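You operate a simulated robot arm through the tools that you are given. There is no shell and no other tool. Be economical: measure what you need, move in short steps, check, and stop when the job is done.

The job below is to be done with a simulated two-armed robot. You get a single attempt, and the scene is never put back.

## Task
Sew the green scrap at speed 4 with the black knee button.
Fine: reset the counters first; one run; motor off again after.

The check looks at the end state, three seconds after you hand in, the way a careful person would. Anything else that was tipped, shoved, dropped, spilled or broken makes it a failure.

## Robot
Two 7-joint arms with fingered hands on one trunk, on a base that drives. Base frame: it is fixed to the floor where the robot stands at the start and does not move with it; the origin is under the middle of the robot, x ahead of it, y to its left, z up; the surface under the hand at the start is at about z = 0.8. Lengths are in m, angles in rad, forces in N, time in s.
The left shoulder is at the start at [0.2, 0.135, 0.795], the right one opposite. Places, roughly: black handwheel [0.5, 1.2, 0.9]; black knee button [0.4, 0.7, 0.5]; black lamp switch [0.7, 0, 0.9]; black tension knob [0.5, 1.3, 1.1]; blue drain valve [0.5, 0.8, 0.7]; blue speed knob [0.6, -0.1, 0.9]; green fabric scrap [0.75, 1, 1]; green test button [0.7, 0, 0.9]; presser lever [0.7, 1.1, 1.1]; red motor switch [0.7, 0.1, 0.9]; red oil button [0.5, 0.9, 1]; silver tension knob [0.5, 1.3, 1.2]; stitch knob [0.5, 1.2, 1.1]; white reset button of the switch box [0.7, -0.1, 0.9]; yellow wing knob [0.7, 0.8, 1]. Payload 4 kg a hand.
The tool frame of a hand sits at the grasp point between the pads (the TCP): z along the fingers, y along the line on which they close. The tips reach 0.025 m beyond it. The gripper opens to 0.088 m. The gripper's body begins 0.029 m behind the TCP. The gripper is a hand of 4 fingers: y runs from the thumb to the fingers, the wrist lies at [-0.013, -0.106, -0.174] in the tool frame.
Orientation is told as [roll, pitch, yaw] about the base's x, y, z axes, in that order, counted from this pose: with the fingers straight down and the wrist toward the robot, the tool's x, y and z point along [0, 1, 0], [1, 0, 0] and [0, 0, -1] of the base frame.

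## Interface
- The arms move only by the tool play_rows. It takes "left_moves", "right_moves" or both (then of equal length, played together; a hand with none holds still); each is a list of rows, each a list of 6 numbers: the shift along the tool's x, y, z in units of 40 mm (1.0 is 40 mm), then the turn, a rotation vector about the tool's x, y, z in units of 8 degrees (1.0 is 8 degrees). In form: [[tx, ty, tz, ax, ay, az], ...]. A call has 1 to 20 rows; each row shifts and turns the commanded pose from where the row before left it, along the tool's axes as they then stand. A call with a number of a shift or a turn outside -1 to 1 is refused whole. Rows are played at 5 a second. More than 0.05 m and 0.15 rad between two rows, and nothing of the call is played. Where a pose cannot be reached the arm comes as near as it can. A force on the tool above 90 N (or 10 N above the force at the start of the call, whichever is more), or a blocked arm, ends the call early, and 0.2 s more pass. In this call time passes only in rows, and 0.2 s behind the last. It gives the time, the measured TCP pose, the force on the tool (base axes), the opening and the grip force at its end, in the units of the frame above (readings bear some noise), with the torque about the TCP (base axes, N m) and any sound that the robot's microphone picked up, and new pictures: "show" is both (left out), scene, wrist or none (wrist: the cameras of the hands that moved).
- Cameras (640 x 400 px; columns grow to the right, rows downward): "scene" is now at [0.1243, 0.0424, 1.3927]; the picture's right is [0.55, -0.84, 0.00], its down [-0.63, -0.41, -0.66] and it looks along [0.55, 0.36, -0.75] (base axes); focal length 279 px, centre (320, 200). "left" rides on the left gripper at [-0.064, -0.083, -0.098] in its tool frame; the picture's right is [-0.62, -0.37, 0.69], its down [0.71, -0.63, 0.30] and it looks along [0.32, 0.68, 0.65] (tool axes); focal length 265 px, centre (320, 200). "right" rides on the right gripper at [0.064, -0.083, -0.098] in its tool frame; the picture's right is [-0.62, 0.37, -0.69], its down [-0.71, -0.63, 0.30] and it looks along [-0.33, 0.68, 0.65] (tool axes); focal length 265 px, centre (320, 200). There is no depth. A picture from a camera that has moved, and an enlarged one, comes with that camera's place and axes in the base frame and with its lens.
- lift_body(by): slides the trunk up (or, below 0, down) by that many m; the arms and the scene camera ride with it, the base frame stays. It gives what a move gives, with no picture.
- steer(legs): drives the robot by 1 to 6 legs, each [ahead, left, turn to the left] in m, m and rad, along the robot's own axes; the way and the turn of a leg run together, so that a leg with both is an arc; at most 1.5 m and 3.142 rad a leg. The arms and the cameras ride along, it lands a little off, and it stops where it bumps. It gives what a move gives, and a new picture of the scene camera.
- finger_targets(index, middle, ring, thumb_bend, thumb_turn, hand): sets how far each is bent, from 0 (flat) to 1 (curled in); at 0.3 the hand is open as for a grip, at 0.7 the pads meet at the TCP. One left out holds its place. A second passes; each finger stops where it meets its share of the squeeze, and holds until it gets a number again. It is the only way to open and close the hand. It gives what a move gives, with no picture; readings hold the bend of each and the force on the fingers (four entries, about 0 where the hand has none), thumb and palm. thumb_turn goes from beside the hand (0) to across from the fingers (1), as for a grip.
- head_to(pan, tilt): turns the head with the scene camera to pan (to the left, within 1.693 rad either way) and tilt (down, from -0.506 to 1.204), counted from straight ahead of the robot. It gives what a move gives, and a new picture of the scene camera.
- zoom(camera, box): a new picture of the part [left, top, right, bottom] of that camera's present view, enlarged. The clock stands still meanwhile.
- finish_job(): hands the job in; it is judged then, once.

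Go step by step. Nothing tells you exact positions but the pictures and the camera data: compare them with the known pose of the tool, close in by small moves and look again before you grip or let go. The budget is 120 turns and 260 pictures, counting those below and the enlarged ones. Unless the task says otherwise, let go and move clear before handing in, and close with one line.

The tools are called after "Call:" as a command line: name --argument value ..., lists and objects as JSON in quotes. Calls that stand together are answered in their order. play_rows: Moves the arms, as the interface text tells. Its arguments: {"type":"object","properties":{"left_moves":{"type":"array","items":{"type":"array","items":{"type":"number"}}},"right_moves":{"type":"array","items":{"type":"array","items":{"type":"number"}}},"show":{"type":"string","enum":["both","scene","wrist","none"]}},"required":[]} The other tools are called the same way: lift_body (by) slides the trunk up or down; finger_targets (index, middle, ring, thumb_bend, thumb_turn, hand) moves the fingers one by one; steer (legs) drives the base; head_to (pan, tilt) turns the head that bears the scene camera; zoom (camera, box) takes an enlarged picture of a part of a camera's view; finish_job () hands the job in.

At the start:

```text
time_s: 0.0
left_ee_pos: [0.4697, 0.3583, 1.0415]
left_tcp_rot: [-0.001, 0.0, 0.001]
left_wrist_force: [0.2, 0.6, -0.1]
left_moment: [0.03, -0.03, -0.01]
left_finger_gap: 0.0877
left_grasp_force: 0.0
left_shape: jaw
left_bend: [0.3, 0.3, 0.3, 0.3, 0.98]
left_finger forces: [0.1, 0.1, 0.1, 0.0, 0.0, 0.0]
right_ee_pos: [0.5939, -0.1025, 0.9997]
right_tcp_rot: [0.003, 0.0, 0.003]
right_wrist_force: [-0.4, -0.5, -0.8]
right_moment: [-0.01, 0.0, -0.02]
right_finger_gap: 0.0877
right_grasp_force: 0.1
right_shape: jaw
right_bend: [0.3, 0.3, 0.3, 0.3, 0.98]
right_finger forces: [0.0, 0.0, 0.0, 0.1, 0.0, 0.0]
trunk travel left (down, up): [-0.4, 0.37]
robot x, y, heading: [0.0025, 0.0012, -0.005]
head pan, tilt: [0.578, 0.852]
```

scene: 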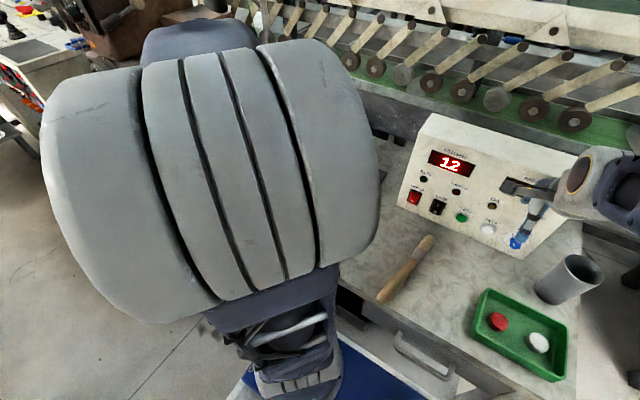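
right: 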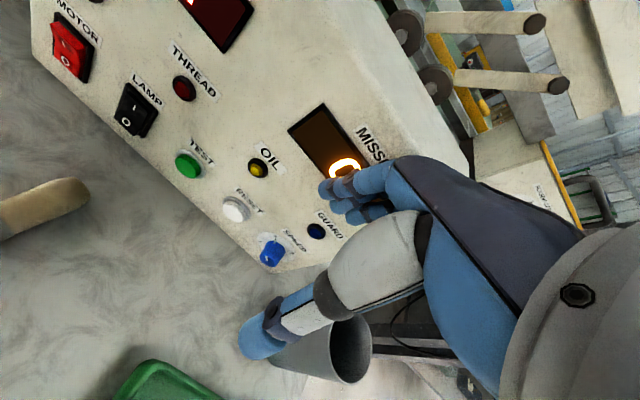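
left: 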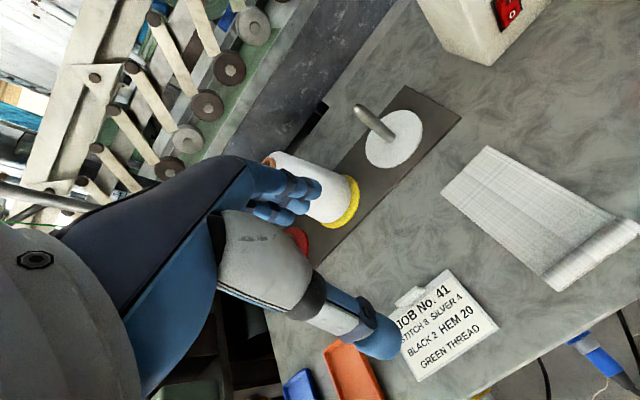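

The switch box is in front with a display reading 12, and a job card lies under the left hand. I'll look closer at the panel and the rest of the workplace first.

Call:
zoom --camera "scene" --box '[380, 100, 620, 260]'

Call:
zoom --camera "right" --box '[20, 0, 420, 280]'

Call:
head_to --pan 1.0 --tilt 0.4

```text
2.50 times, centred on (500, 180) of scene
camera zoom: at [0.1243, 0.0424, 1.3927], right [0.55, -0.84, 0.0], down [-0.63, -0.41, -0.66], along [0.55, 0.36, -0.75], focal length 697 px, centre (-130, 250)
```

zoom: 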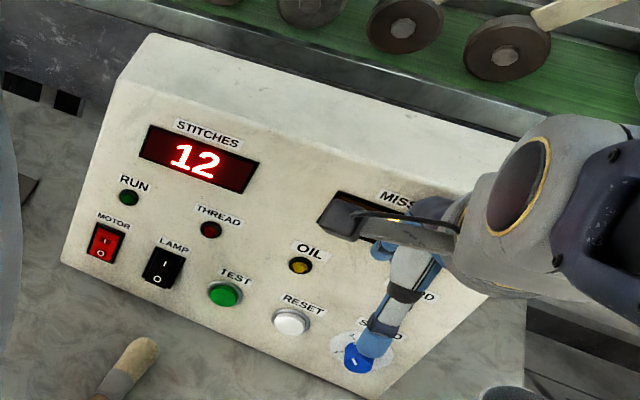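

```text
1.43 times, centred on (220, 140) of right
camera zoom: at [0.5087, -0.0388, 1.0982], right [0.37, -0.62, 0.69], down [-0.63, -0.71, -0.3], along [0.68, -0.32, -0.65], focal length 379 px, centre (463, 286)
```

zoom: 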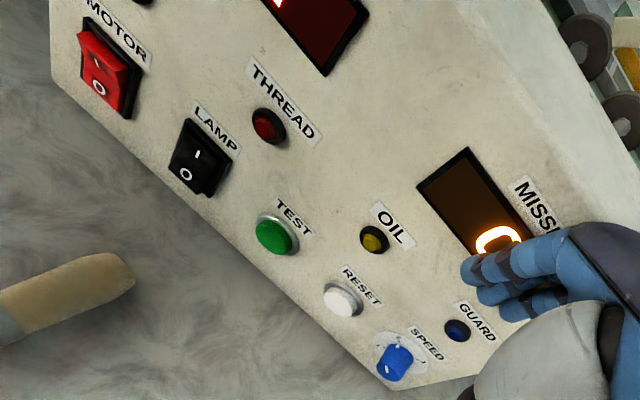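

```text
time_s: 0.9
left_ee_pos: [0.47, 0.3582, 1.0416]
left_tcp_rot: [0.0, 0.0, 0.0]
left_wrist_force: [-0.1, -1.2, 0.1]
left_moment: [-0.02, 0.01, -0.01]
left_finger_gap: 0.0879
left_grasp_force: 0.1
left_shape: jaw
left_bend: [0.3, 0.3, 0.3, 0.3, 0.98]
left_finger forces: [0.0, 0.0, 0.0, 0.0, 0.0, 0.0]
right_ee_pos: [0.5922, -0.1024, 1.0004]
right_tcp_rot: [0.001, 0.0, 0.002]
right_wrist_force: [0.2, 0.3, 0.1]
right_moment: [0.01, 0.01, -0.04]
right_finger_gap: 0.0876
right_grasp_force: 0.0
right_shape: jaw
right_bend: [0.3, 0.3, 0.3, 0.3, 0.98]
right_finger forces: [0.1, 0.0, 0.1, 0.0, 0.1, 0.0]
trunk travel left (down, up): [-0.4, 0.37]
robot x, y, heading: [0.0024, -0.002, 0.006]
head pan, tilt: [1.0, 0.4]
camera scene: at [0.109, 0.0776, 1.4319], right [0.84, -0.54, 0.0], down [-0.21, -0.33, -0.92], along [0.5, 0.77, -0.39], focal length 279 px, centre (320, 200)
```

scene: 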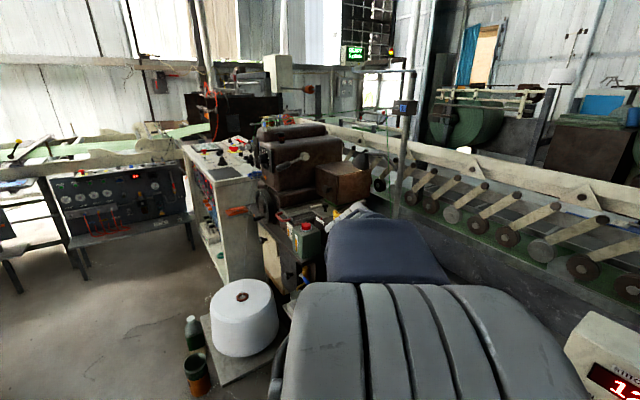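

The sewing machine head is behind the left arm. I'll enlarge that area and the screen in the background.

Call:
zoom --camera "scene" --box '[180, 100, 420, 300]'

Call:
zoom --camera "scene" --box '[320, 30, 400, 80]'

Call:
zoom --camera "left" --box '[340, 230, 540, 400]'

```text
2.00 times, centred on (300, 200) of scene
camera zoom: at [0.109, 0.0776, 1.4319], right [0.84, -0.54, 0.0], down [-0.21, -0.33, -0.92], along [0.5, 0.77, -0.39], focal length 558 px, centre (360, 200)
```

zoom: 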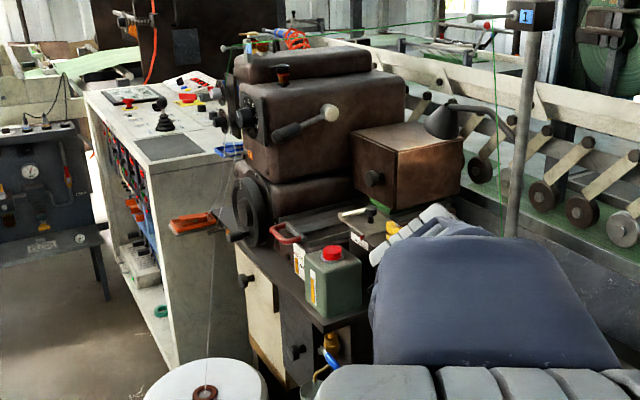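

```text
8.00 times, centred on (360, 55) of scene
camera zoom: at [0.109, 0.0776, 1.4319], right [0.84, -0.54, 0.0], down [-0.21, -0.33, -0.92], along [0.5, 0.77, -0.39], focal length 2231 px, centre (0, 1360)
```

zoom: 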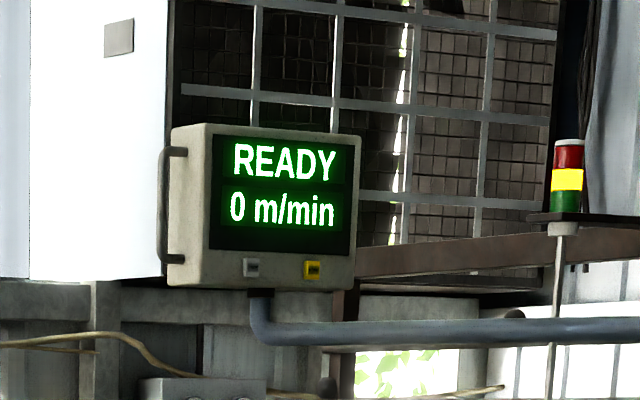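

```text
2.35 times, centred on (440, 315) of left
camera zoom: at [0.3875, 0.2936, 1.1415], right [-0.37, -0.62, -0.69], down [-0.63, 0.71, -0.3], along [0.68, 0.32, -0.65], focal length 624 px, centre (38, -71)
```

zoom: 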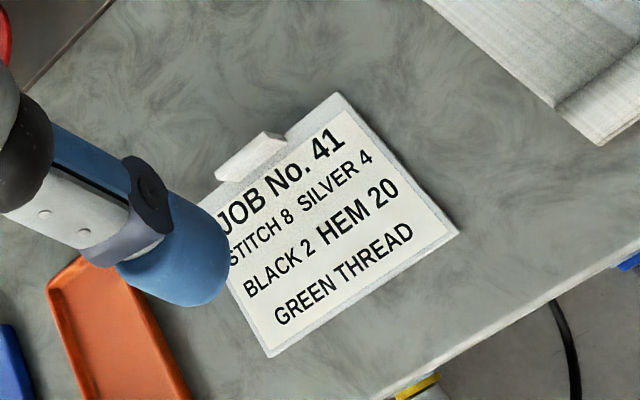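

The panel has motor, lamp, test, reset and speed controls. I'll look closely at the speed dial from the right wrist camera, and pan the head back to the box.

Call:
zoom --camera "right" --box '[200, 190, 360, 290]'

Call:
head_to --pan 0.1 --tilt 0.8

```text
4.00 times, centred on (280, 240) of right
camera zoom: at [0.5087, -0.0388, 1.0982], right [0.37, -0.62, 0.69], down [-0.63, -0.71, -0.31], along [0.68, -0.32, -0.65], focal length 1062 px, centre (480, 40)
```

zoom: 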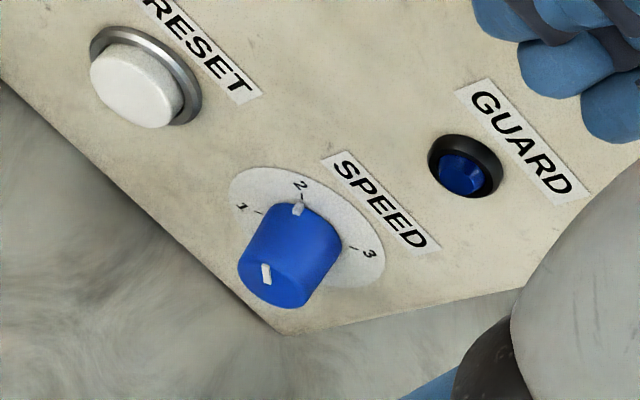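

```text
time_s: 2.1
left_ee_pos: [0.4681, 0.358, 1.0423]
left_tcp_rot: [-0.002, 0.0, -0.001]
left_wrist_force: [0.2, 0.2, -1.0]
left_moment: [0.02, 0.02, 0.0]
left_finger_gap: 0.0876
left_grasp_force: 0.0
left_shape: jaw
left_bend: [0.3, 0.3, 0.3, 0.3, 0.98]
left_finger forces: [0.0, 0.0, 0.0, 0.0, 0.0, 0.0]
right_ee_pos: [0.5924, -0.1026, 1.0004]
right_tcp_rot: [0.003, -0.001, 0.002]
right_wrist_force: [0.0, -0.4, -0.5]
right_moment: [-0.01, 0.0, 0.01]
right_finger_gap: 0.0876
right_grasp_force: 0.0
right_shape: jaw
right_bend: [0.3, 0.3, 0.3, 0.3, 0.98]
right_finger forces: [0.0, 0.0, 0.0, 0.0, 0.0, 0.0]
trunk travel left (down, up): [-0.4, 0.37]
robot x, y, heading: [0.0009, -0.0011, 0.002]
head pan, tilt: [0.099, 0.799]
camera scene: at [0.1392, 0.0078, 1.3969], right [0.1, -0.99, 0.0], down [-0.71, -0.07, -0.7], along [0.69, 0.07, -0.72], focal length 279 px, centre (320, 200)
```

scene: 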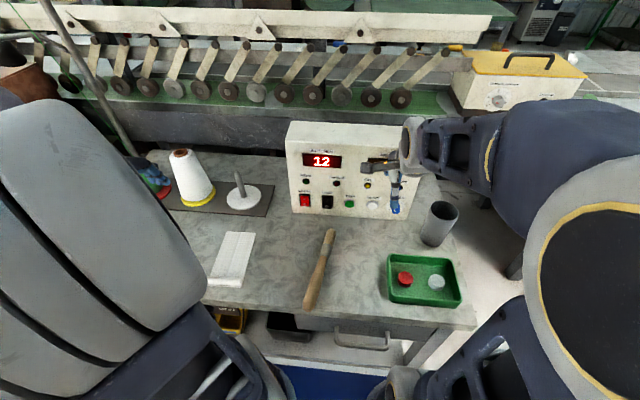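

The speed pointer appears to be at 2, with 4 hidden behind the knob. I'll tilt the right hand forward about 45° while backing off, to see the dial and to prepare the working pose.

Call:
play_rows --right_moves '[[0.5, -0.6, 0, -1, 0, 0], [0.5, -0.6, 0, -1, 0, 0], [0.3, -0.3, -0.3, -1, 0, 0], [0.2, 0, -0.5, -1, 0, 0], [0.2, 0, -0.5, -1, 0, 0], [0, 0, 0, 0, 0, 0]]'

```text
time_s: 3.2
left_ee_pos: [0.4701, 0.358, 1.0415]
left_tcp_rot: [-0.001, 0.001, 0.0]
left_wrist_force: [-0.5, -0.5, 0.9]
left_moment: [0.01, -0.06, 0.05]
left_finger_gap: 0.0875
left_grasp_force: 0.1
left_shape: jaw
left_bend: [0.3, 0.3, 0.3, 0.3, 0.98]
left_finger forces: [0.1, 0.1, 0.1, 0.1, 0.0, 0.1]
right_ee_pos: [0.5447, 0.0084, 1.011]
right_tcp_rot: [0.117, -0.434, 0.069]
right_wrist_force: [0.6, -0.1, 0.2]
right_moment: [0.0, 0.02, 0.01]
right_finger_gap: 0.0876
right_grasp_force: 0.1
right_shape: jaw
right_bend: [0.3, 0.3, 0.3, 0.3, 0.98]
right_finger forces: [0.0, 0.0, 0.0, 0.1, 0.1, 0.0]
right hand out of reach, approached as far as the arm can: row 3, 4, 5
trunk travel left (down, up): [-0.4, 0.37]
robot x, y, heading: [0.0018, -0.0007, 0.001]
head pan, tilt: [0.099, 0.799]
stopped in row 5 (right hand): the arm was blocked; the commanded pose is now the measured one
camera scene: at [0.139, 0.0097, 1.3968], right [0.12, -0.99, 0.0], down [-0.71, -0.09, -0.7], along [0.69, 0.09, -0.72], focal length 279 px, centre (320, 200)
camera right: at [0.4199, 0.0521, 1.0709], right [0.12, -0.69, 0.71], down [-0.36, -0.7, -0.61], along [0.92, -0.18, -0.33], focal length 265 px, centre (320, 200)
```

scene: 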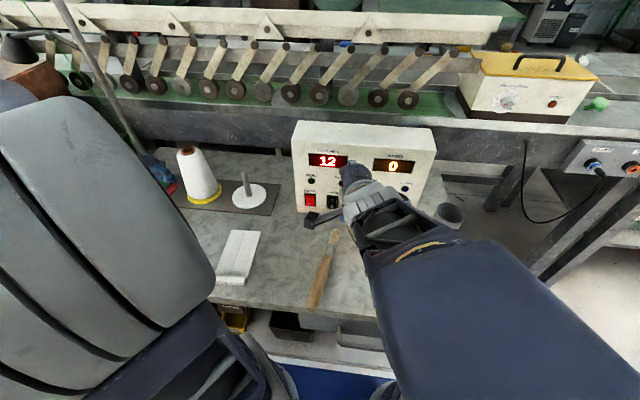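
right: 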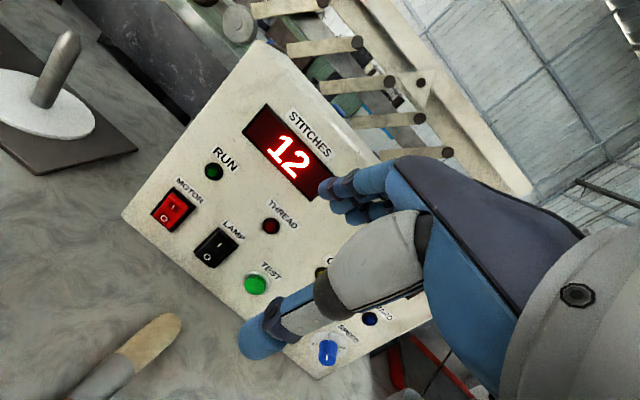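

The arm was too close to the body for that pose. I'll look at the dial from here, then back the robot off slightly.

Call:
zoom --camera "right" --box '[280, 300, 400, 380]'

Call:
steer --legs '[[-0.15, -0.05, 0]]'

```text
5.00 times, centred on (340, 340) of right
camera zoom: at [0.4199, 0.0521, 1.0709], right [0.12, -0.69, 0.71], down [-0.36, -0.7, -0.61], along [0.92, -0.18, -0.33], focal length 1327 px, centre (220, -500)
```

zoom: 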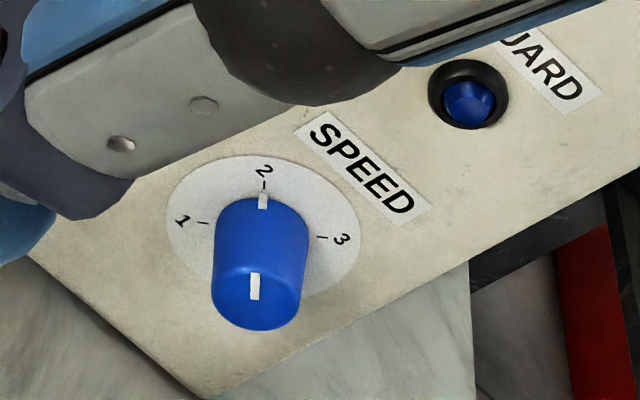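

```text
time_s: 4.6
left_ee_pos: [0.3189, 0.3068, 1.0435]
left_tcp_rot: [0.0, -0.001, 0.0]
left_wrist_force: [0.5, 0.2, 0.3]
left_moment: [0.02, 0.0, -0.02]
left_finger_gap: 0.0875
left_grasp_force: 0.0
left_shape: jaw
left_bend: [0.3, 0.3, 0.3, 0.3, 0.98]
left_finger forces: [0.1, 0.0, 0.0, 0.1, 0.0, 0.0]
right_ee_pos: [0.3943, -0.0434, 1.0111]
right_tcp_rot: [0.115, -0.432, 0.065]
right_wrist_force: [-0.2, 0.4, -0.6]
right_moment: [0.0, 0.0, 0.02]
right_finger_gap: 0.0878
right_grasp_force: 0.1
right_shape: jaw
right_bend: [0.3, 0.3, 0.3, 0.3, 0.98]
right_finger forces: [0.1, 0.0, 0.0, 0.0, 0.0, 0.1]
trunk travel left (down, up): [-0.4, 0.37]
robot x, y, heading: [-0.1505, -0.0473, 0.001]
head pan, tilt: [0.099, 0.799]
camera scene: at [-0.0109, -0.0416, 1.3968], right [0.12, -0.99, 0.0], down [-0.71, -0.08, -0.7], along [0.69, 0.08, -0.72], focal length 279 px, centre (320, 200)
```

scene: 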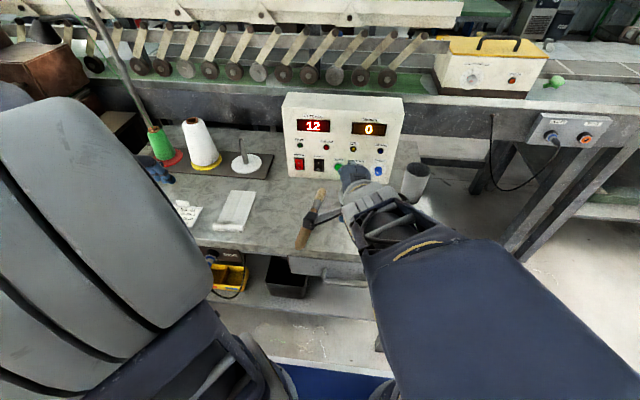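

Backed off. I'll look at the dial through the scene camera.

Call:
zoom --camera "scene" --box '[350, 140, 410, 190]'

Call:
play_rows --right_moves '[[0, 0.5, 0.5, 0, 0, 0], [0.7, 0.5, 0.5, 0, 0, 0], [0.7, 0, 0.5, -1, 0, 0], [0.7, -0.3, 0.5, -1, 0, 0]]'

```text
8.00 times, centred on (380, 165) of scene
camera zoom: at [-0.0109, -0.0416, 1.3968], right [0.12, -0.99, 0.0], down [-0.71, -0.08, -0.7], along [0.69, 0.08, -0.72], focal length 2231 px, centre (-160, 480)
```

zoom: 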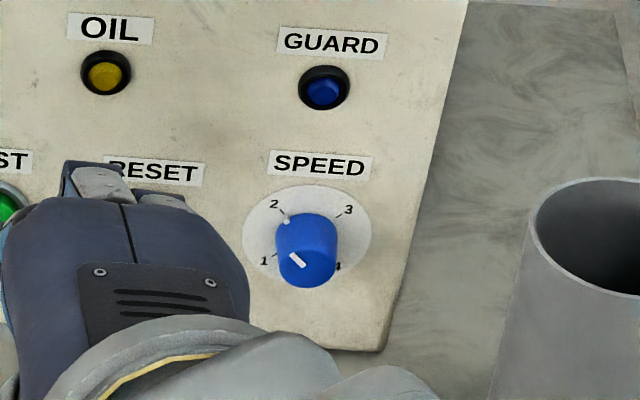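

```text
time_s: 5.8
left_ee_pos: [0.3222, 0.3122, 1.0212]
left_tcp_rot: [-0.046, 0.042, 0.002]
left_wrist_force: [1.4, -0.6, -0.3]
left_moment: [0.04, 0.04, 0.02]
left_finger_gap: 0.0878
left_grasp_force: 0.1
left_shape: jaw
left_bend: [0.3, 0.3, 0.3, 0.3, 0.98]
left_finger forces: [0.0, 0.0, 0.1, 0.0, 0.0, 0.0]
right_ee_pos: [0.4452, 0.0545, 0.9776]
right_tcp_rot: [0.354, -0.653, -0.102]
right_wrist_force: [-0.2, -0.1, -0.1]
right_moment: [-0.01, -0.03, -0.02]
right_finger_gap: 0.0879
right_grasp_force: 0.0
right_shape: jaw
right_bend: [0.3, 0.3, 0.3, 0.3, 0.98]
right_finger forces: [0.1, 0.1, 0.0, 0.0, 0.0, 0.0]
trunk travel left (down, up): [-0.4, 0.37]
robot x, y, heading: [-0.1495, -0.0517, -0.0]
head pan, tilt: [0.099, 0.799]
stopped in row 4 (right hand): the arm was blocked; the commanded pose is now the measured one
camera scene: at [-0.0106, -0.0432, 1.3968], right [0.1, -1.0, 0.0], down [-0.71, -0.07, -0.7], along [0.69, 0.07, -0.72], focal length 279 px, centre (320, 200)
camera right: at [0.3119, 0.0933, 1.0182], right [-0.06, -0.82, 0.57], down [-0.23, -0.54, -0.81], along [0.97, -0.18, -0.16], focal length 265 px, centre (320, 200)
```

scene: 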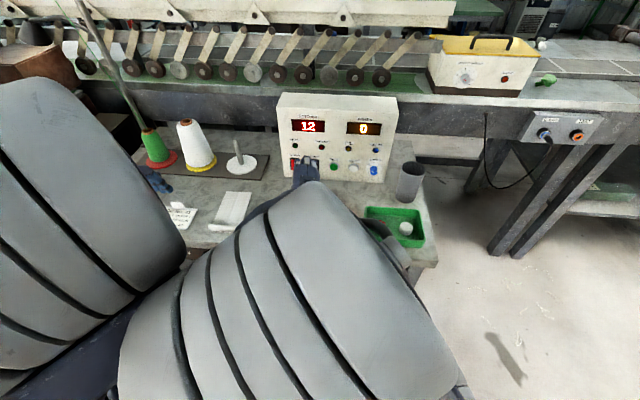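
right: 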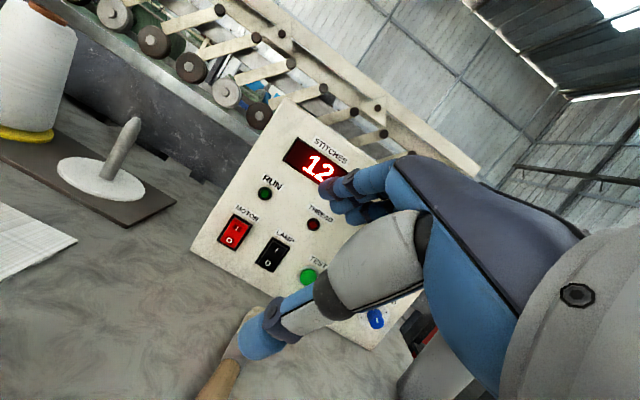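

The arms touched each other, so the right hand must work further right. The dial runs 1-2-3-4 clockwise in quarter turns with the pointer at 2. I'll shift the right hand away and level it.

Call:
play_rows --right_moves '[[-1, 0, -0.3, 0, 0, 0], [-1, 0, -0.3, 0, -0.7, -0.2], [-1, 0, 0, 0, -0.7, -0.2], [-1, 0, 0, 0, -0.7, -0.2], [-1, 0, 0, 0, 0, 0]]' --left_moves '[[-0.5, 0, -0.5, 0, 0, 0], [-0.5, 0, -0.5, 0, 0, 0], [-0.5, 0, -0.5, 0, 0, 0], [0, 0, 0, 0, 0, 0], [0, 0, 0, 0, 0, 0]]' --show "none"

Call:
steer --legs '[[0, 0.2, 0]]'

```text
time_s: 7.0
left_ee_pos: [0.3243, 0.2543, 1.084]
left_tcp_rot: [-0.044, 0.04, 0.003]
left_wrist_force: [0.5, 0.4, 0.0]
left_moment: [-0.04, 0.01, -0.01]
left_finger_gap: 0.0879
left_grasp_force: 0.1
left_shape: jaw
left_bend: [0.3, 0.3, 0.3, 0.3, 0.98]
left_finger forces: [0.1, 0.1, 0.0, 0.0, 0.0, 0.1]
right_ee_pos: [0.4829, -0.1316, 0.9815]
right_tcp_rot: [-0.01, -0.667, 0.005]
right_wrist_force: [-0.1, 0.3, 1.0]
right_moment: [0.01, 0.06, 0.0]
right_finger_gap: 0.0876
right_grasp_force: 0.0
right_shape: jaw
right_bend: [0.3, 0.3, 0.3, 0.3, 0.98]
right_finger forces: [0.1, 0.0, 0.0, 0.1, 0.0, 0.0]
right hand out of reach, approached as far as the arm can: row 2, 3, 4, 5
trunk travel left (down, up): [-0.4, 0.37]
robot x, y, heading: [-0.1476, -0.0492, -0.001]
head pan, tilt: [0.099, 0.799]
```

```text
time_s: 8.6
left_ee_pos: [0.3248, 0.4562, 1.0845]
left_tcp_rot: [-0.045, 0.041, 0.004]
left_wrist_force: [-0.1, 0.6, -0.4]
left_moment: [-0.02, -0.03, -0.02]
left_finger_gap: 0.0877
left_grasp_force: 0.1
left_shape: jaw
left_bend: [0.3, 0.3, 0.3, 0.3, 0.98]
left_finger forces: [0.1, 0.0, 0.0, 0.0, 0.0, 0.0]
right_ee_pos: [0.4832, 0.0714, 0.9815]
right_tcp_rot: [-0.006, -0.666, 0.004]
right_wrist_force: [0.1, -0.3, -0.6]
right_moment: [0.0, -0.01, -0.01]
right_finger_gap: 0.0878
right_grasp_force: 0.0
right_shape: jaw
right_bend: [0.3, 0.3, 0.3, 0.3, 0.98]
right_finger forces: [0.0, 0.0, 0.0, 0.1, 0.1, 0.1]
trunk travel left (down, up): [-0.4, 0.37]
robot x, y, heading: [-0.1494, 0.1502, -0.002]
head pan, tilt: [0.099, 0.799]
camera scene: at [-0.0105, 0.1583, 1.3968], right [0.1, -0.99, 0.0], down [-0.71, -0.07, -0.7], along [0.69, 0.07, -0.72], focal length 279 px, centre (320, 200)
```

scene: 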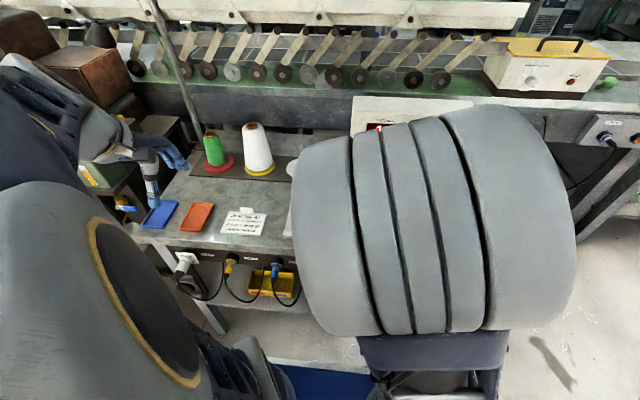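

I'll bring the right hand across in front of the knob, at a distance, and look again.

Call:
play_rows --right_moves '[[-1, 0, 0, 0, 0, 0], [-1, 0, 0, 0, 0, 0], [-1, 0, 0, -0.5, 0, 0], [-1, 0, 0, -0.3, 0, 0], [-1, 0, 0, 0, 0, 0], [-0.5, 0, 0, 0, 0, 0]]'

Call:
head_to --pan -0.25 --tilt 0.6

Call:
zoom --camera "right" --box '[160, 80, 400, 380]'

```text
time_s: 10.0
left_ee_pos: [0.3244, 0.4564, 1.0849]
left_tcp_rot: [-0.044, 0.04, 0.003]
left_wrist_force: [0.4, 1.0, -1.9]
left_moment: [-0.01, 0.0, -0.02]
left_finger_gap: 0.0878
left_grasp_force: 0.0
left_shape: jaw
left_bend: [0.3, 0.3, 0.3, 0.3, 0.98]
left_finger forces: [0.0, 0.1, 0.1, 0.0, 0.0, 0.0]
right_ee_pos: [0.4811, -0.0556, 0.9968]
right_tcp_rot: [-0.004, -0.779, 0.004]
right_wrist_force: [-0.4, -0.3, 0.6]
right_moment: [0.01, 0.0, 0.01]
right_finger_gap: 0.0875
right_grasp_force: 0.2
right_shape: jaw
right_bend: [0.3, 0.3, 0.3, 0.3, 0.98]
right_finger forces: [0.0, 0.1, 0.1, 0.1, 0.0, 0.0]
right hand out of reach, approached as far as the arm can: row 1, 4, 5, 6
trunk travel left (down, up): [-0.4, 0.37]
robot x, y, heading: [-0.1524, 0.1532, -0.0]
head pan, tilt: [0.099, 0.799]
camera scene: at [-0.0105, 0.1583, 1.3968], right [0.1, -0.99, 0.0], down [-0.71, -0.07, -0.7], along [0.69, 0.07, -0.72], focal length 279 px, centre (320, 200)
camera right: at [0.353, 0.009, 1.008], right [-0.22, -0.62, 0.75], down [-0.24, -0.72, -0.66], along [0.95, -0.32, 0.01], focal length 265 px, centre (320, 200)
```

scene: 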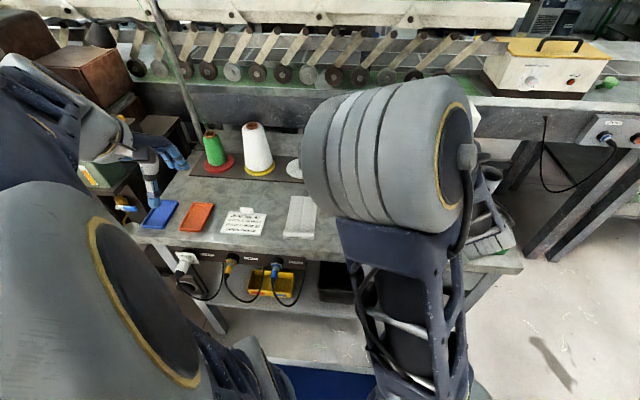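
right: 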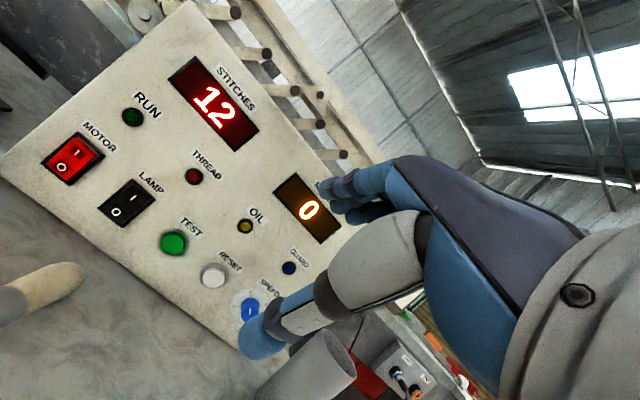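

```text
time_s: 10.8
left_ee_pos: [0.3243, 0.4568, 1.0851]
left_tcp_rot: [-0.044, 0.039, 0.004]
left_wrist_force: [-1.2, 0.0, 0.8]
left_moment: [0.0, 0.0, -0.01]
left_finger_gap: 0.0878
left_grasp_force: 0.1
left_shape: jaw
left_bend: [0.3, 0.3, 0.3, 0.3, 0.98]
left_finger forces: [0.1, 0.0, 0.1, 0.1, 0.0, 0.1]
right_ee_pos: [0.4818, -0.0549, 0.9971]
right_tcp_rot: [-0.007, -0.778, 0.003]
right_wrist_force: [0.3, -0.9, -0.5]
right_moment: [0.01, -0.03, 0.0]
right_finger_gap: 0.0876
right_grasp_force: 0.0
right_shape: jaw
right_bend: [0.3, 0.3, 0.3, 0.3, 0.98]
right_finger forces: [0.0, 0.1, 0.1, 0.0, 0.0, 0.0]
trunk travel left (down, up): [-0.4, 0.37]
robot x, y, heading: [-0.1476, 0.1496, 0.002]
head pan, tilt: [-0.25, 0.6]
camera scene: at [-0.0051, 0.1285, 1.4137], right [-0.25, -0.97, 0.0], down [-0.55, 0.14, -0.82], along [0.8, -0.2, -0.57], focal length 279 px, centre (320, 200)
```

scene: 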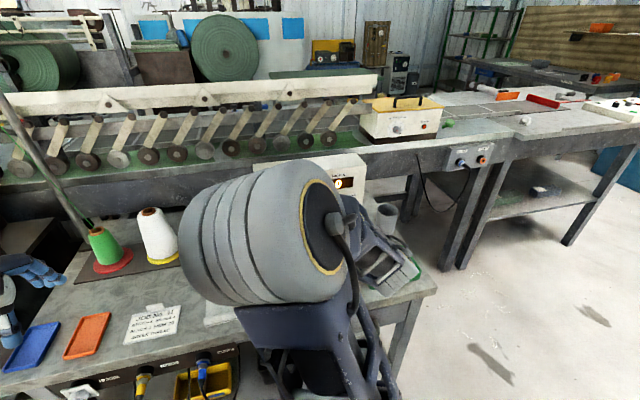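

```text
1.33 times, centred on (280, 230) of right
camera zoom: at [0.3532, 0.0091, 1.008], right [-0.22, -0.62, 0.75], down [-0.24, -0.72, -0.66], along [0.95, -0.32, 0.01], focal length 354 px, centre (373, 160)
```

zoom: 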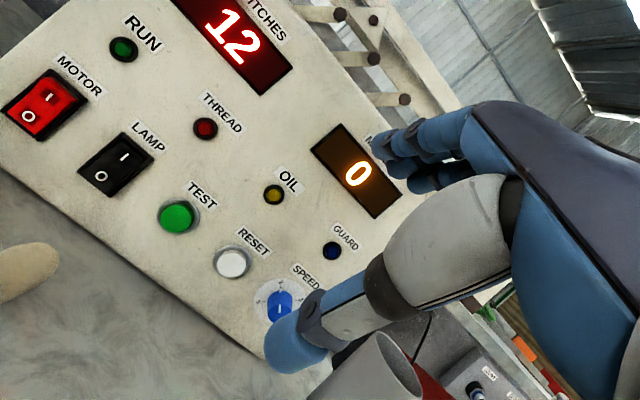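

Triangulating several views puts the panel nearly vertical at x≈0.648, with the knob at about (0.63, −0.133, 0.86), reset at y≈−0.076 and motor at (0.648, 0.099, 0.864). The left hand can grip the knob from its left side and swing clockwise, so I'll drive right to put the left arm in front of it.

Call:
steer --legs '[[-0.05, -0.46, 0]]'

Call:
head_to --pan 0.15 --tilt 0.7

```text
time_s: 13.6
left_ee_pos: [0.2738, -0.002, 1.0846]
left_tcp_rot: [-0.044, 0.04, 0.004]
left_wrist_force: [-0.9, -0.7, 0.4]
left_moment: [0.01, -0.02, 0.01]
left_finger_gap: 0.0879
left_grasp_force: 0.1
left_shape: jaw
left_bend: [0.3, 0.3, 0.3, 0.3, 0.98]
left_finger forces: [0.1, 0.1, 0.1, 0.0, 0.0, 0.0]
right_ee_pos: [0.4325, -0.5117, 0.9973]
right_tcp_rot: [-0.007, -0.775, 0.005]
right_wrist_force: [0.9, -0.5, -0.1]
right_moment: [-0.02, -0.02, 0.01]
right_finger_gap: 0.0878
right_grasp_force: 0.0
right_shape: jaw
right_bend: [0.3, 0.3, 0.3, 0.3, 0.98]
right_finger forces: [0.1, 0.0, 0.1, 0.0, 0.0, 0.0]
trunk travel left (down, up): [-0.4, 0.37]
robot x, y, heading: [-0.2041, -0.3054, -0.002]
head pan, tilt: [-0.25, 0.6]
camera scene: at [-0.0553, -0.3289, 1.4137], right [-0.25, -0.97, 0.0], down [-0.55, 0.14, -0.83], along [0.8, -0.2, -0.56], focal length 279 px, centre (320, 200)
```

scene: 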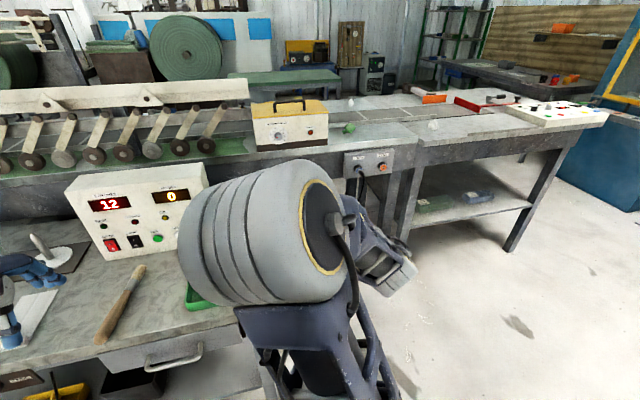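

```text
time_s: 14.4
left_ee_pos: [0.2759, -0.002, 1.0836]
left_tcp_rot: [-0.043, 0.042, 0.004]
left_wrist_force: [0.3, -0.4, 0.4]
left_moment: [0.0, 0.02, 0.0]
left_finger_gap: 0.088
left_grasp_force: 0.0
left_shape: jaw
left_bend: [0.3, 0.3, 0.3, 0.3, 0.98]
left_finger forces: [0.0, 0.0, 0.0, 0.1, 0.0, 0.0]
right_ee_pos: [0.4321, -0.5122, 0.9957]
right_tcp_rot: [-0.004, -0.776, 0.004]
right_wrist_force: [0.7, -1.3, -0.1]
right_moment: [-0.03, 0.0, -0.01]
right_finger_gap: 0.0878
right_grasp_force: 0.0
right_shape: jaw
right_bend: [0.3, 0.3, 0.3, 0.3, 0.98]
right_finger forces: [0.0, 0.1, 0.0, 0.0, 0.0, 0.0]
trunk travel left (down, up): [-0.4, 0.37]
robot x, y, heading: [-0.1998, -0.3065, 0.001]
head pan, tilt: [0.15, 0.7]
camera scene: at [-0.057, -0.2944, 1.4051], right [0.15, -0.99, 0.0], down [-0.64, -0.1, -0.77], along [0.76, 0.11, -0.64], focal length 279 px, centre (320, 200)
```

scene: 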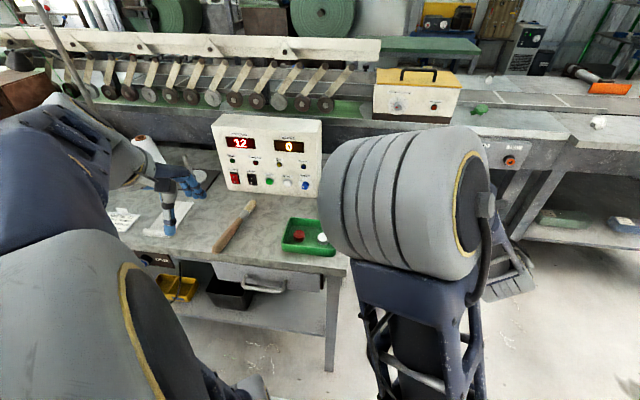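

The panel is in view now. I'll turn the left hand so the wrist lies to its left and the fingers point forward and slightly down, still well away from the panel.

Call:
play_rows --left_moves '[[0, 0.5, 0, 0, 0, 1], [0.07, 0.495, 0, 0, 0, 1], [0.14, 0.48, 0, 0, 0, 1], [0.2, 0.457, 0, 0, 0, 1], [0.265, 0.424, 0, 0, 0, 1], [0.32, 0.383, 0, 0, 0, 1], [0.37, 0.335, 0, 0, 0, 1], [0.415, 0.28, 0, 0, 0, 1], [0.45, 0.22, 0, 0, 0, 1], [0.475, 0.155, 0, 0, 0, 1], [0.49, 0.087, 0, 0, 0, 1], [0, 0, 0, 0, 1, 0.25], [0, 0, 0, 0, 1, 0], [0, 0, 0, 0, 1, 0], [0, 0, 0, 0, 1, 0], [0, 0, 0, 0, 1, 0], [0, 0, 0, 0, 1, 0], [0, 0, 0, 0, 1, 0], [0, 0, 0, 0, 1, 0]]'

```text
time_s: 18.4
left_ee_pos: [0.4976, -0.0028, 1.0675]
left_tcp_rot: [1.033, -0.043, -1.57]
left_wrist_force: [-0.2, -0.8, 0.5]
left_moment: [0.02, 0.01, 0.02]
left_finger_gap: 0.088
left_grasp_force: 0.0
left_shape: jaw
left_bend: [0.3, 0.3, 0.3, 0.3, 0.98]
left_finger forces: [0.0, 0.0, 0.1, 0.1, 0.1, 0.0]
left hand out of reach, approached as far as the arm can: row 19
right_ee_pos: [0.4313, -0.5137, 0.9974]
right_tcp_rot: [-0.005, -0.778, 0.002]
right_wrist_force: [0.1, -0.9, -0.3]
right_moment: [0.0, -0.02, -0.01]
right_finger_gap: 0.0879
right_grasp_force: 0.0
right_shape: jaw
right_bend: [0.3, 0.3, 0.3, 0.3, 0.98]
right_finger forces: [0.0, 0.0, 0.0, 0.1, 0.1, 0.0]
trunk travel left (down, up): [-0.4, 0.37]
robot x, y, heading: [-0.2041, -0.3063, -0.006]
head pan, tilt: [0.15, 0.7]
camera scene: at [-0.0568, -0.295, 1.4051], right [0.15, -0.99, 0.0], down [-0.64, -0.1, -0.76], along [0.76, 0.11, -0.64], focal length 279 px, centre (320, 200)
camera left: at [0.3805, 0.0795, 1.0604], right [0.28, 0.33, -0.9], down [0.63, 0.65, 0.43], along [0.73, -0.68, -0.03], focal length 265 px, centre (320, 200)
```

scene: 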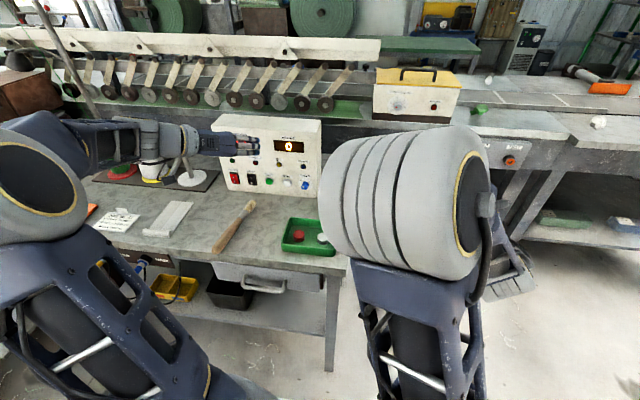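
left: 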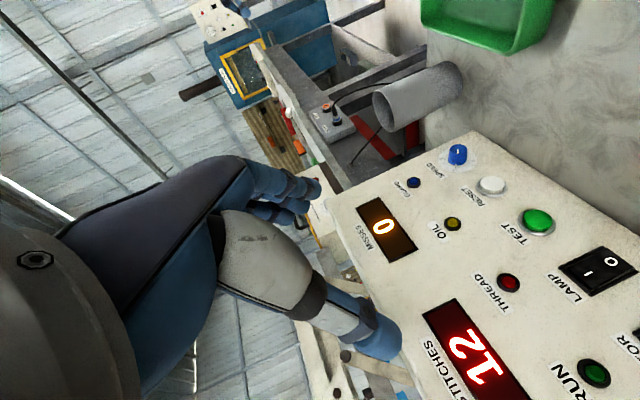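

Good pose. I'll close the fingers as a poker and lower the hand in front of the white reset button, stopping about 6 cm short.

Call:
finger_targets --hand "left" --index 0.7 --middle 0.7 --ring 0.7 --thumb_bend 0.7

Call:
play_rows --left_moves '[[-0.75, 0.37, 0.8, 0, 0, 0], [-0.75, 0.37, 0.8, 0, 0, 0], [-0.75, 0.37, 0.8, 0, 0, 0], [-0.75, 0.37, 0.8, 0, 0, 0], [-0.75, 0.37, 0.8, 0, 0, 0], [0, 0, 0, 0, 0, 0]]'

Call:
zoom --camera "scene" --box '[190, 100, 350, 240]'

```text
time_s: 19.4
left_ee_pos: [0.4966, -0.0026, 1.068]
left_tcp_rot: [1.032, -0.046, -1.568]
left_wrist_force: [0.3, -0.6, -0.6]
left_moment: [-0.04, -0.02, -0.05]
left_finger_gap: 0.0
left_grasp_force: 0.1
left_shape: fingers
left_bend: [0.7, 0.7, 0.7, 0.7, 0.98]
left_finger forces: [0.0, 0.1, 0.0, 0.0, 0.0, 0.0]
right_ee_pos: [0.4324, -0.5114, 0.9967]
right_tcp_rot: [-0.007, -0.776, 0.004]
right_wrist_force: [-1.1, 0.2, -0.6]
right_moment: [0.0, 0.02, 0.02]
right_finger_gap: 0.0877
right_grasp_force: 0.0
right_shape: jaw
right_bend: [0.3, 0.3, 0.3, 0.3, 0.98]
right_finger forces: [0.1, 0.0, 0.0, 0.1, 0.0, 0.0]
trunk travel left (down, up): [-0.4, 0.37]
robot x, y, heading: [-0.1954, -0.3075, -0.001]
head pan, tilt: [0.15, 0.7]
```

```text
time_s: 20.8
left_ee_pos: [0.5669, -0.0846, 0.8711]
left_tcp_rot: [1.076, -0.043, -1.565]
left_wrist_force: [1.0, 0.0, -0.2]
left_moment: [-0.05, -0.01, 0.02]
left_finger_gap: 0.0001
left_grasp_force: 0.1
left_shape: fingers
left_bend: [0.7, 0.7, 0.7, 0.7, 0.98]
left_finger forces: [0.0, 0.1, 0.1, 0.0, 0.1, 0.0]
right_ee_pos: [0.4327, -0.5111, 0.9972]
right_tcp_rot: [-0.006, -0.776, 0.004]
right_wrist_force: [-0.4, -0.1, 0.1]
right_moment: [0.01, -0.02, 0.01]
right_finger_gap: 0.0877
right_grasp_force: 0.1
right_shape: jaw
right_bend: [0.3, 0.3, 0.3, 0.3, 0.98]
right_finger forces: [0.0, 0.1, 0.0, 0.1, 0.0, 0.1]
trunk travel left (down, up): [-0.4, 0.37]
robot x, y, heading: [-0.1989, -0.3046, -0.0]
head pan, tilt: [0.15, 0.7]
camera scene: at [-0.057, -0.2943, 1.4051], right [0.15, -0.99, 0.0], down [-0.64, -0.1, -0.76], along [0.76, 0.11, -0.64], focal length 279 px, centre (320, 200)
camera left: at [0.4497, -0.0014, 0.8587], right [0.31, 0.33, -0.89], down [0.6, 0.65, 0.46], along [0.73, -0.68, 0.0], focal length 265 px, centre (320, 200)
```

scene: 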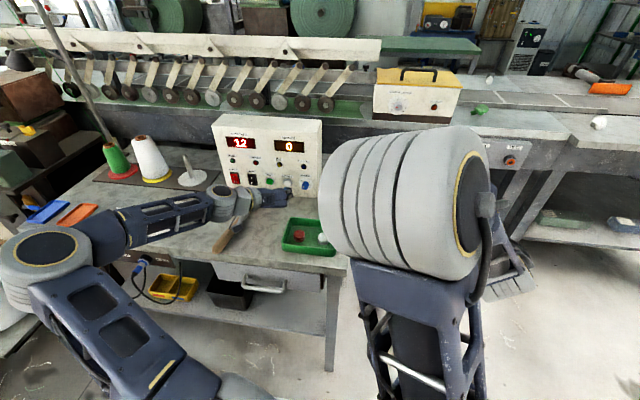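
left: 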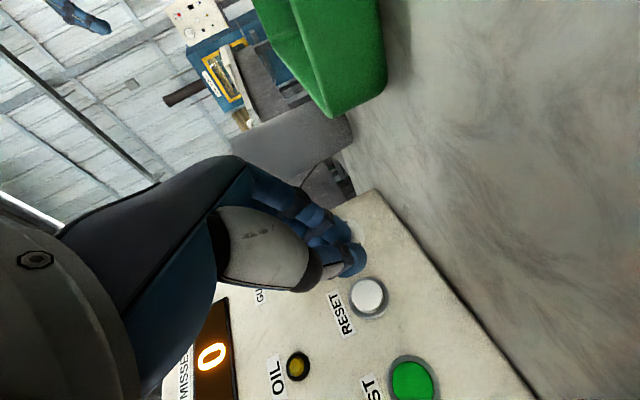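

```text
2.86 times, centred on (270, 170) of scene
camera zoom: at [-0.057, -0.2943, 1.4051], right [0.15, -0.99, 0.0], down [-0.64, -0.1, -0.76], along [0.76, 0.11, -0.64], focal length 797 px, centre (463, 286)
```

zoom: 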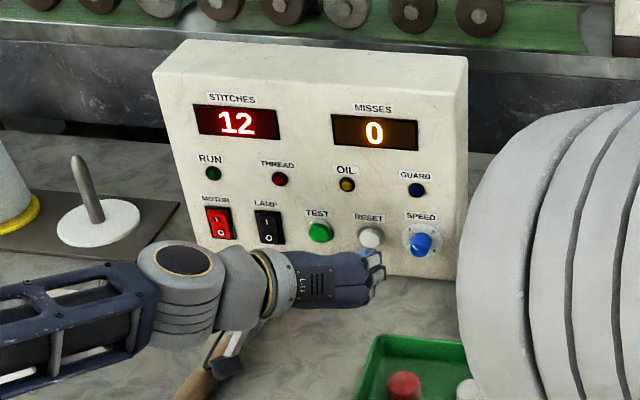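

Nearly there; I'll check the fingertip relative to the button.

Call:
zoom --camera "left" --box '[260, 190, 420, 330]'

```text
2.86 times, centred on (340, 260) of left
camera zoom: at [0.4497, -0.0014, 0.8587], right [0.31, 0.33, -0.89], down [0.6, 0.65, 0.46], along [0.73, -0.68, 0.0], focal length 758 px, centre (263, 29)
```

zoom: 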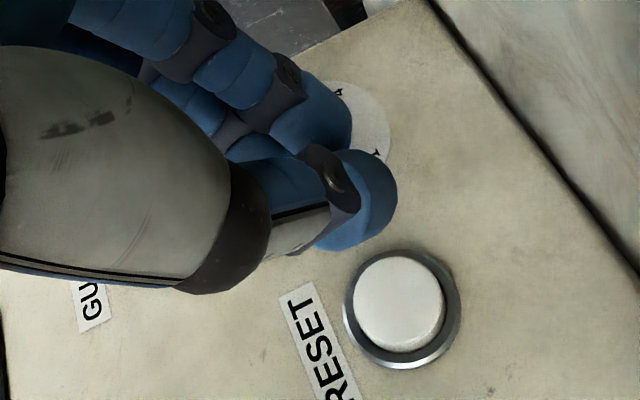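

I'll align with the button and then press forward in small steps, watching the force.

Call:
play_rows --left_moves '[[-0.26, -0.25, 0.14, 0, 0, 0], [0.12, 0, 0.22, 0, 0, 0], [0.12, 0, 0.22, 0, 0, 0], [0.06, 0, 0.11, 0, 0, 0]]'

Call:
zoom --camera "left" --box '[260, 190, 420, 330]'

```text
time_s: 21.8
left_ee_pos: [0.5898, -0.0726, 0.8581]
left_tcp_rot: [1.076, -0.039, -1.566]
left_wrist_force: [0.6, 0.9, 0.7]
left_moment: [-0.03, -0.01, 0.0]
left_finger_gap: 0.0
left_grasp_force: 0.0
left_shape: fingers
left_bend: [0.7, 0.7, 0.7, 0.7, 0.98]
left_finger forces: [0.0, 0.1, 0.0, 0.0, 0.0, 0.1]
right_ee_pos: [0.4328, -0.5108, 0.9955]
right_tcp_rot: [-0.006, -0.776, 0.005]
right_wrist_force: [-1.1, 0.6, 0.2]
right_moment: [0.02, 0.02, 0.01]
right_finger_gap: 0.0875
right_grasp_force: 0.0
right_shape: jaw
right_bend: [0.3, 0.3, 0.3, 0.3, 0.98]
right_finger forces: [0.0, 0.0, 0.0, 0.0, 0.0, 0.1]
trunk travel left (down, up): [-0.4, 0.37]
robot x, y, heading: [-0.2009, -0.3061, 0.002]
head pan, tilt: [0.15, 0.7]
camera scene: at [-0.057, -0.2943, 1.4051], right [0.15, -0.99, 0.0], down [-0.64, -0.1, -0.76], along [0.76, 0.11, -0.64], focal length 279 px, centre (320, 200)
camera left: at [0.4742, 0.0088, 0.8461], right [0.31, 0.33, -0.89], down [0.6, 0.65, 0.46], along [0.73, -0.68, 0.0], focal length 265 px, centre (320, 200)
```

scene: 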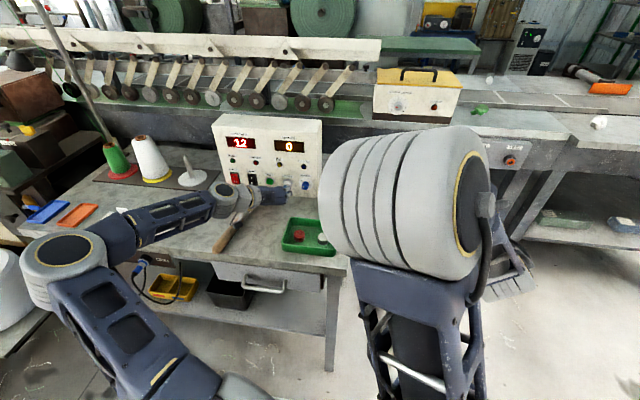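
left: 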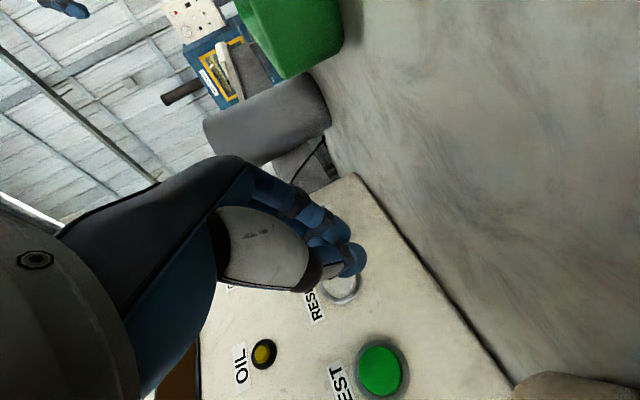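

```text
2.86 times, centred on (340, 260) of left
camera zoom: at [0.4742, 0.0088, 0.8461], right [0.31, 0.33, -0.89], down [0.6, 0.65, 0.46], along [0.73, -0.68, 0.0], focal length 758 px, centre (263, 29)
```

zoom: 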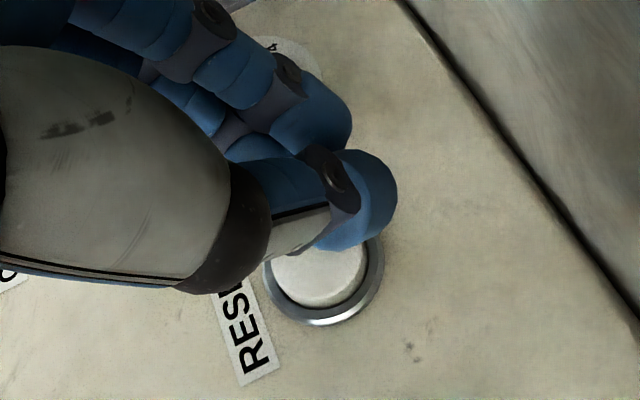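

Aligned within a few millimetres; pressing on.

Call:
play_rows --left_moves '[[0.06, -0.06, 0.11, 0, 0, 0], [0.06, 0, 0.11, 0, 0, 0], [0.06, 0, 0.11, 0, 0, 0], [0.06, 0, 0.11, 0, 0, 0], [0.06, 0, 0.11, 0, 0, 0], [0.06, 0, 0.11, 0, 0, 0]]'

Call:
zoom --camera "scene" --box '[190, 100, 350, 240]'

```text
time_s: 23.2
left_ee_pos: [0.6197, -0.0715, 0.8587]
left_tcp_rot: [1.077, -0.04, -1.568]
left_wrist_force: [-1.5, -1.2, -0.6]
left_moment: [0.02, -0.01, -0.03]
left_finger_gap: 0.0
left_grasp_force: 0.9
left_shape: fingers
left_bend: [0.7, 0.7, 0.7, 0.7, 0.98]
left_finger forces: [0.0, 0.0, 1.6, 0.0, 0.0, 0.0]
right_ee_pos: [0.4317, -0.5124, 0.996]
right_tcp_rot: [-0.005, -0.776, 0.002]
right_wrist_force: [-0.1, 0.1, -1.0]
right_moment: [-0.02, 0.01, 0.01]
right_finger_gap: 0.0877
right_grasp_force: 0.2
right_shape: jaw
right_bend: [0.3, 0.3, 0.3, 0.3, 0.98]
right_finger forces: [0.1, 0.0, 0.0, 0.0, 0.0, 0.0]
trunk travel left (down, up): [-0.4, 0.37]
robot x, y, heading: [-0.1993, -0.3077, 0.002]
head pan, tilt: [0.15, 0.7]
camera scene: at [-0.057, -0.2943, 1.4051], right [0.15, -0.99, 0.0], down [-0.64, -0.1, -0.76], along [0.76, 0.11, -0.64], focal length 279 px, centre (320, 200)
camera left: at [0.5033, 0.0108, 0.8457], right [0.31, 0.33, -0.89], down [0.6, 0.65, 0.46], along [0.73, -0.68, 0.0], focal length 265 px, centre (320, 200)
```

scene: 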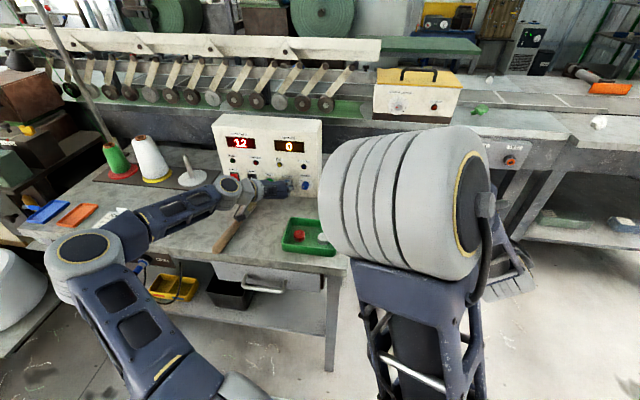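
left: 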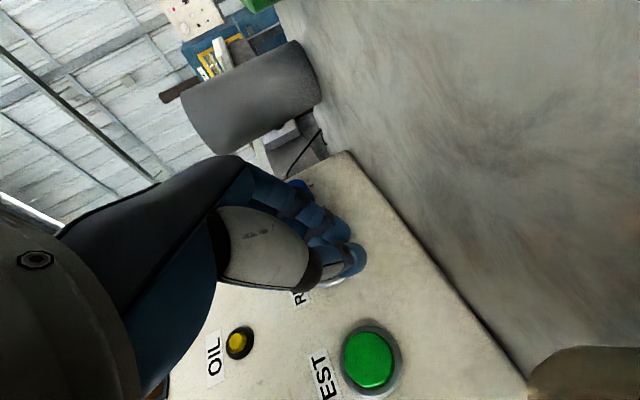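

```text
2.86 times, centred on (270, 170) of scene
camera zoom: at [-0.057, -0.2943, 1.4051], right [0.15, -0.99, 0.0], down [-0.64, -0.1, -0.76], along [0.76, 0.11, -0.64], focal length 797 px, centre (463, 286)
```

zoom: 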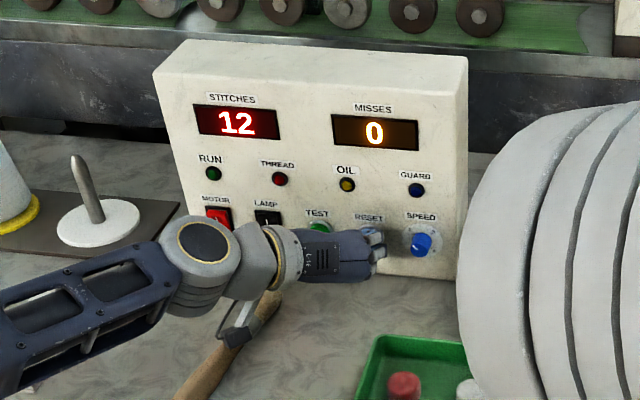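

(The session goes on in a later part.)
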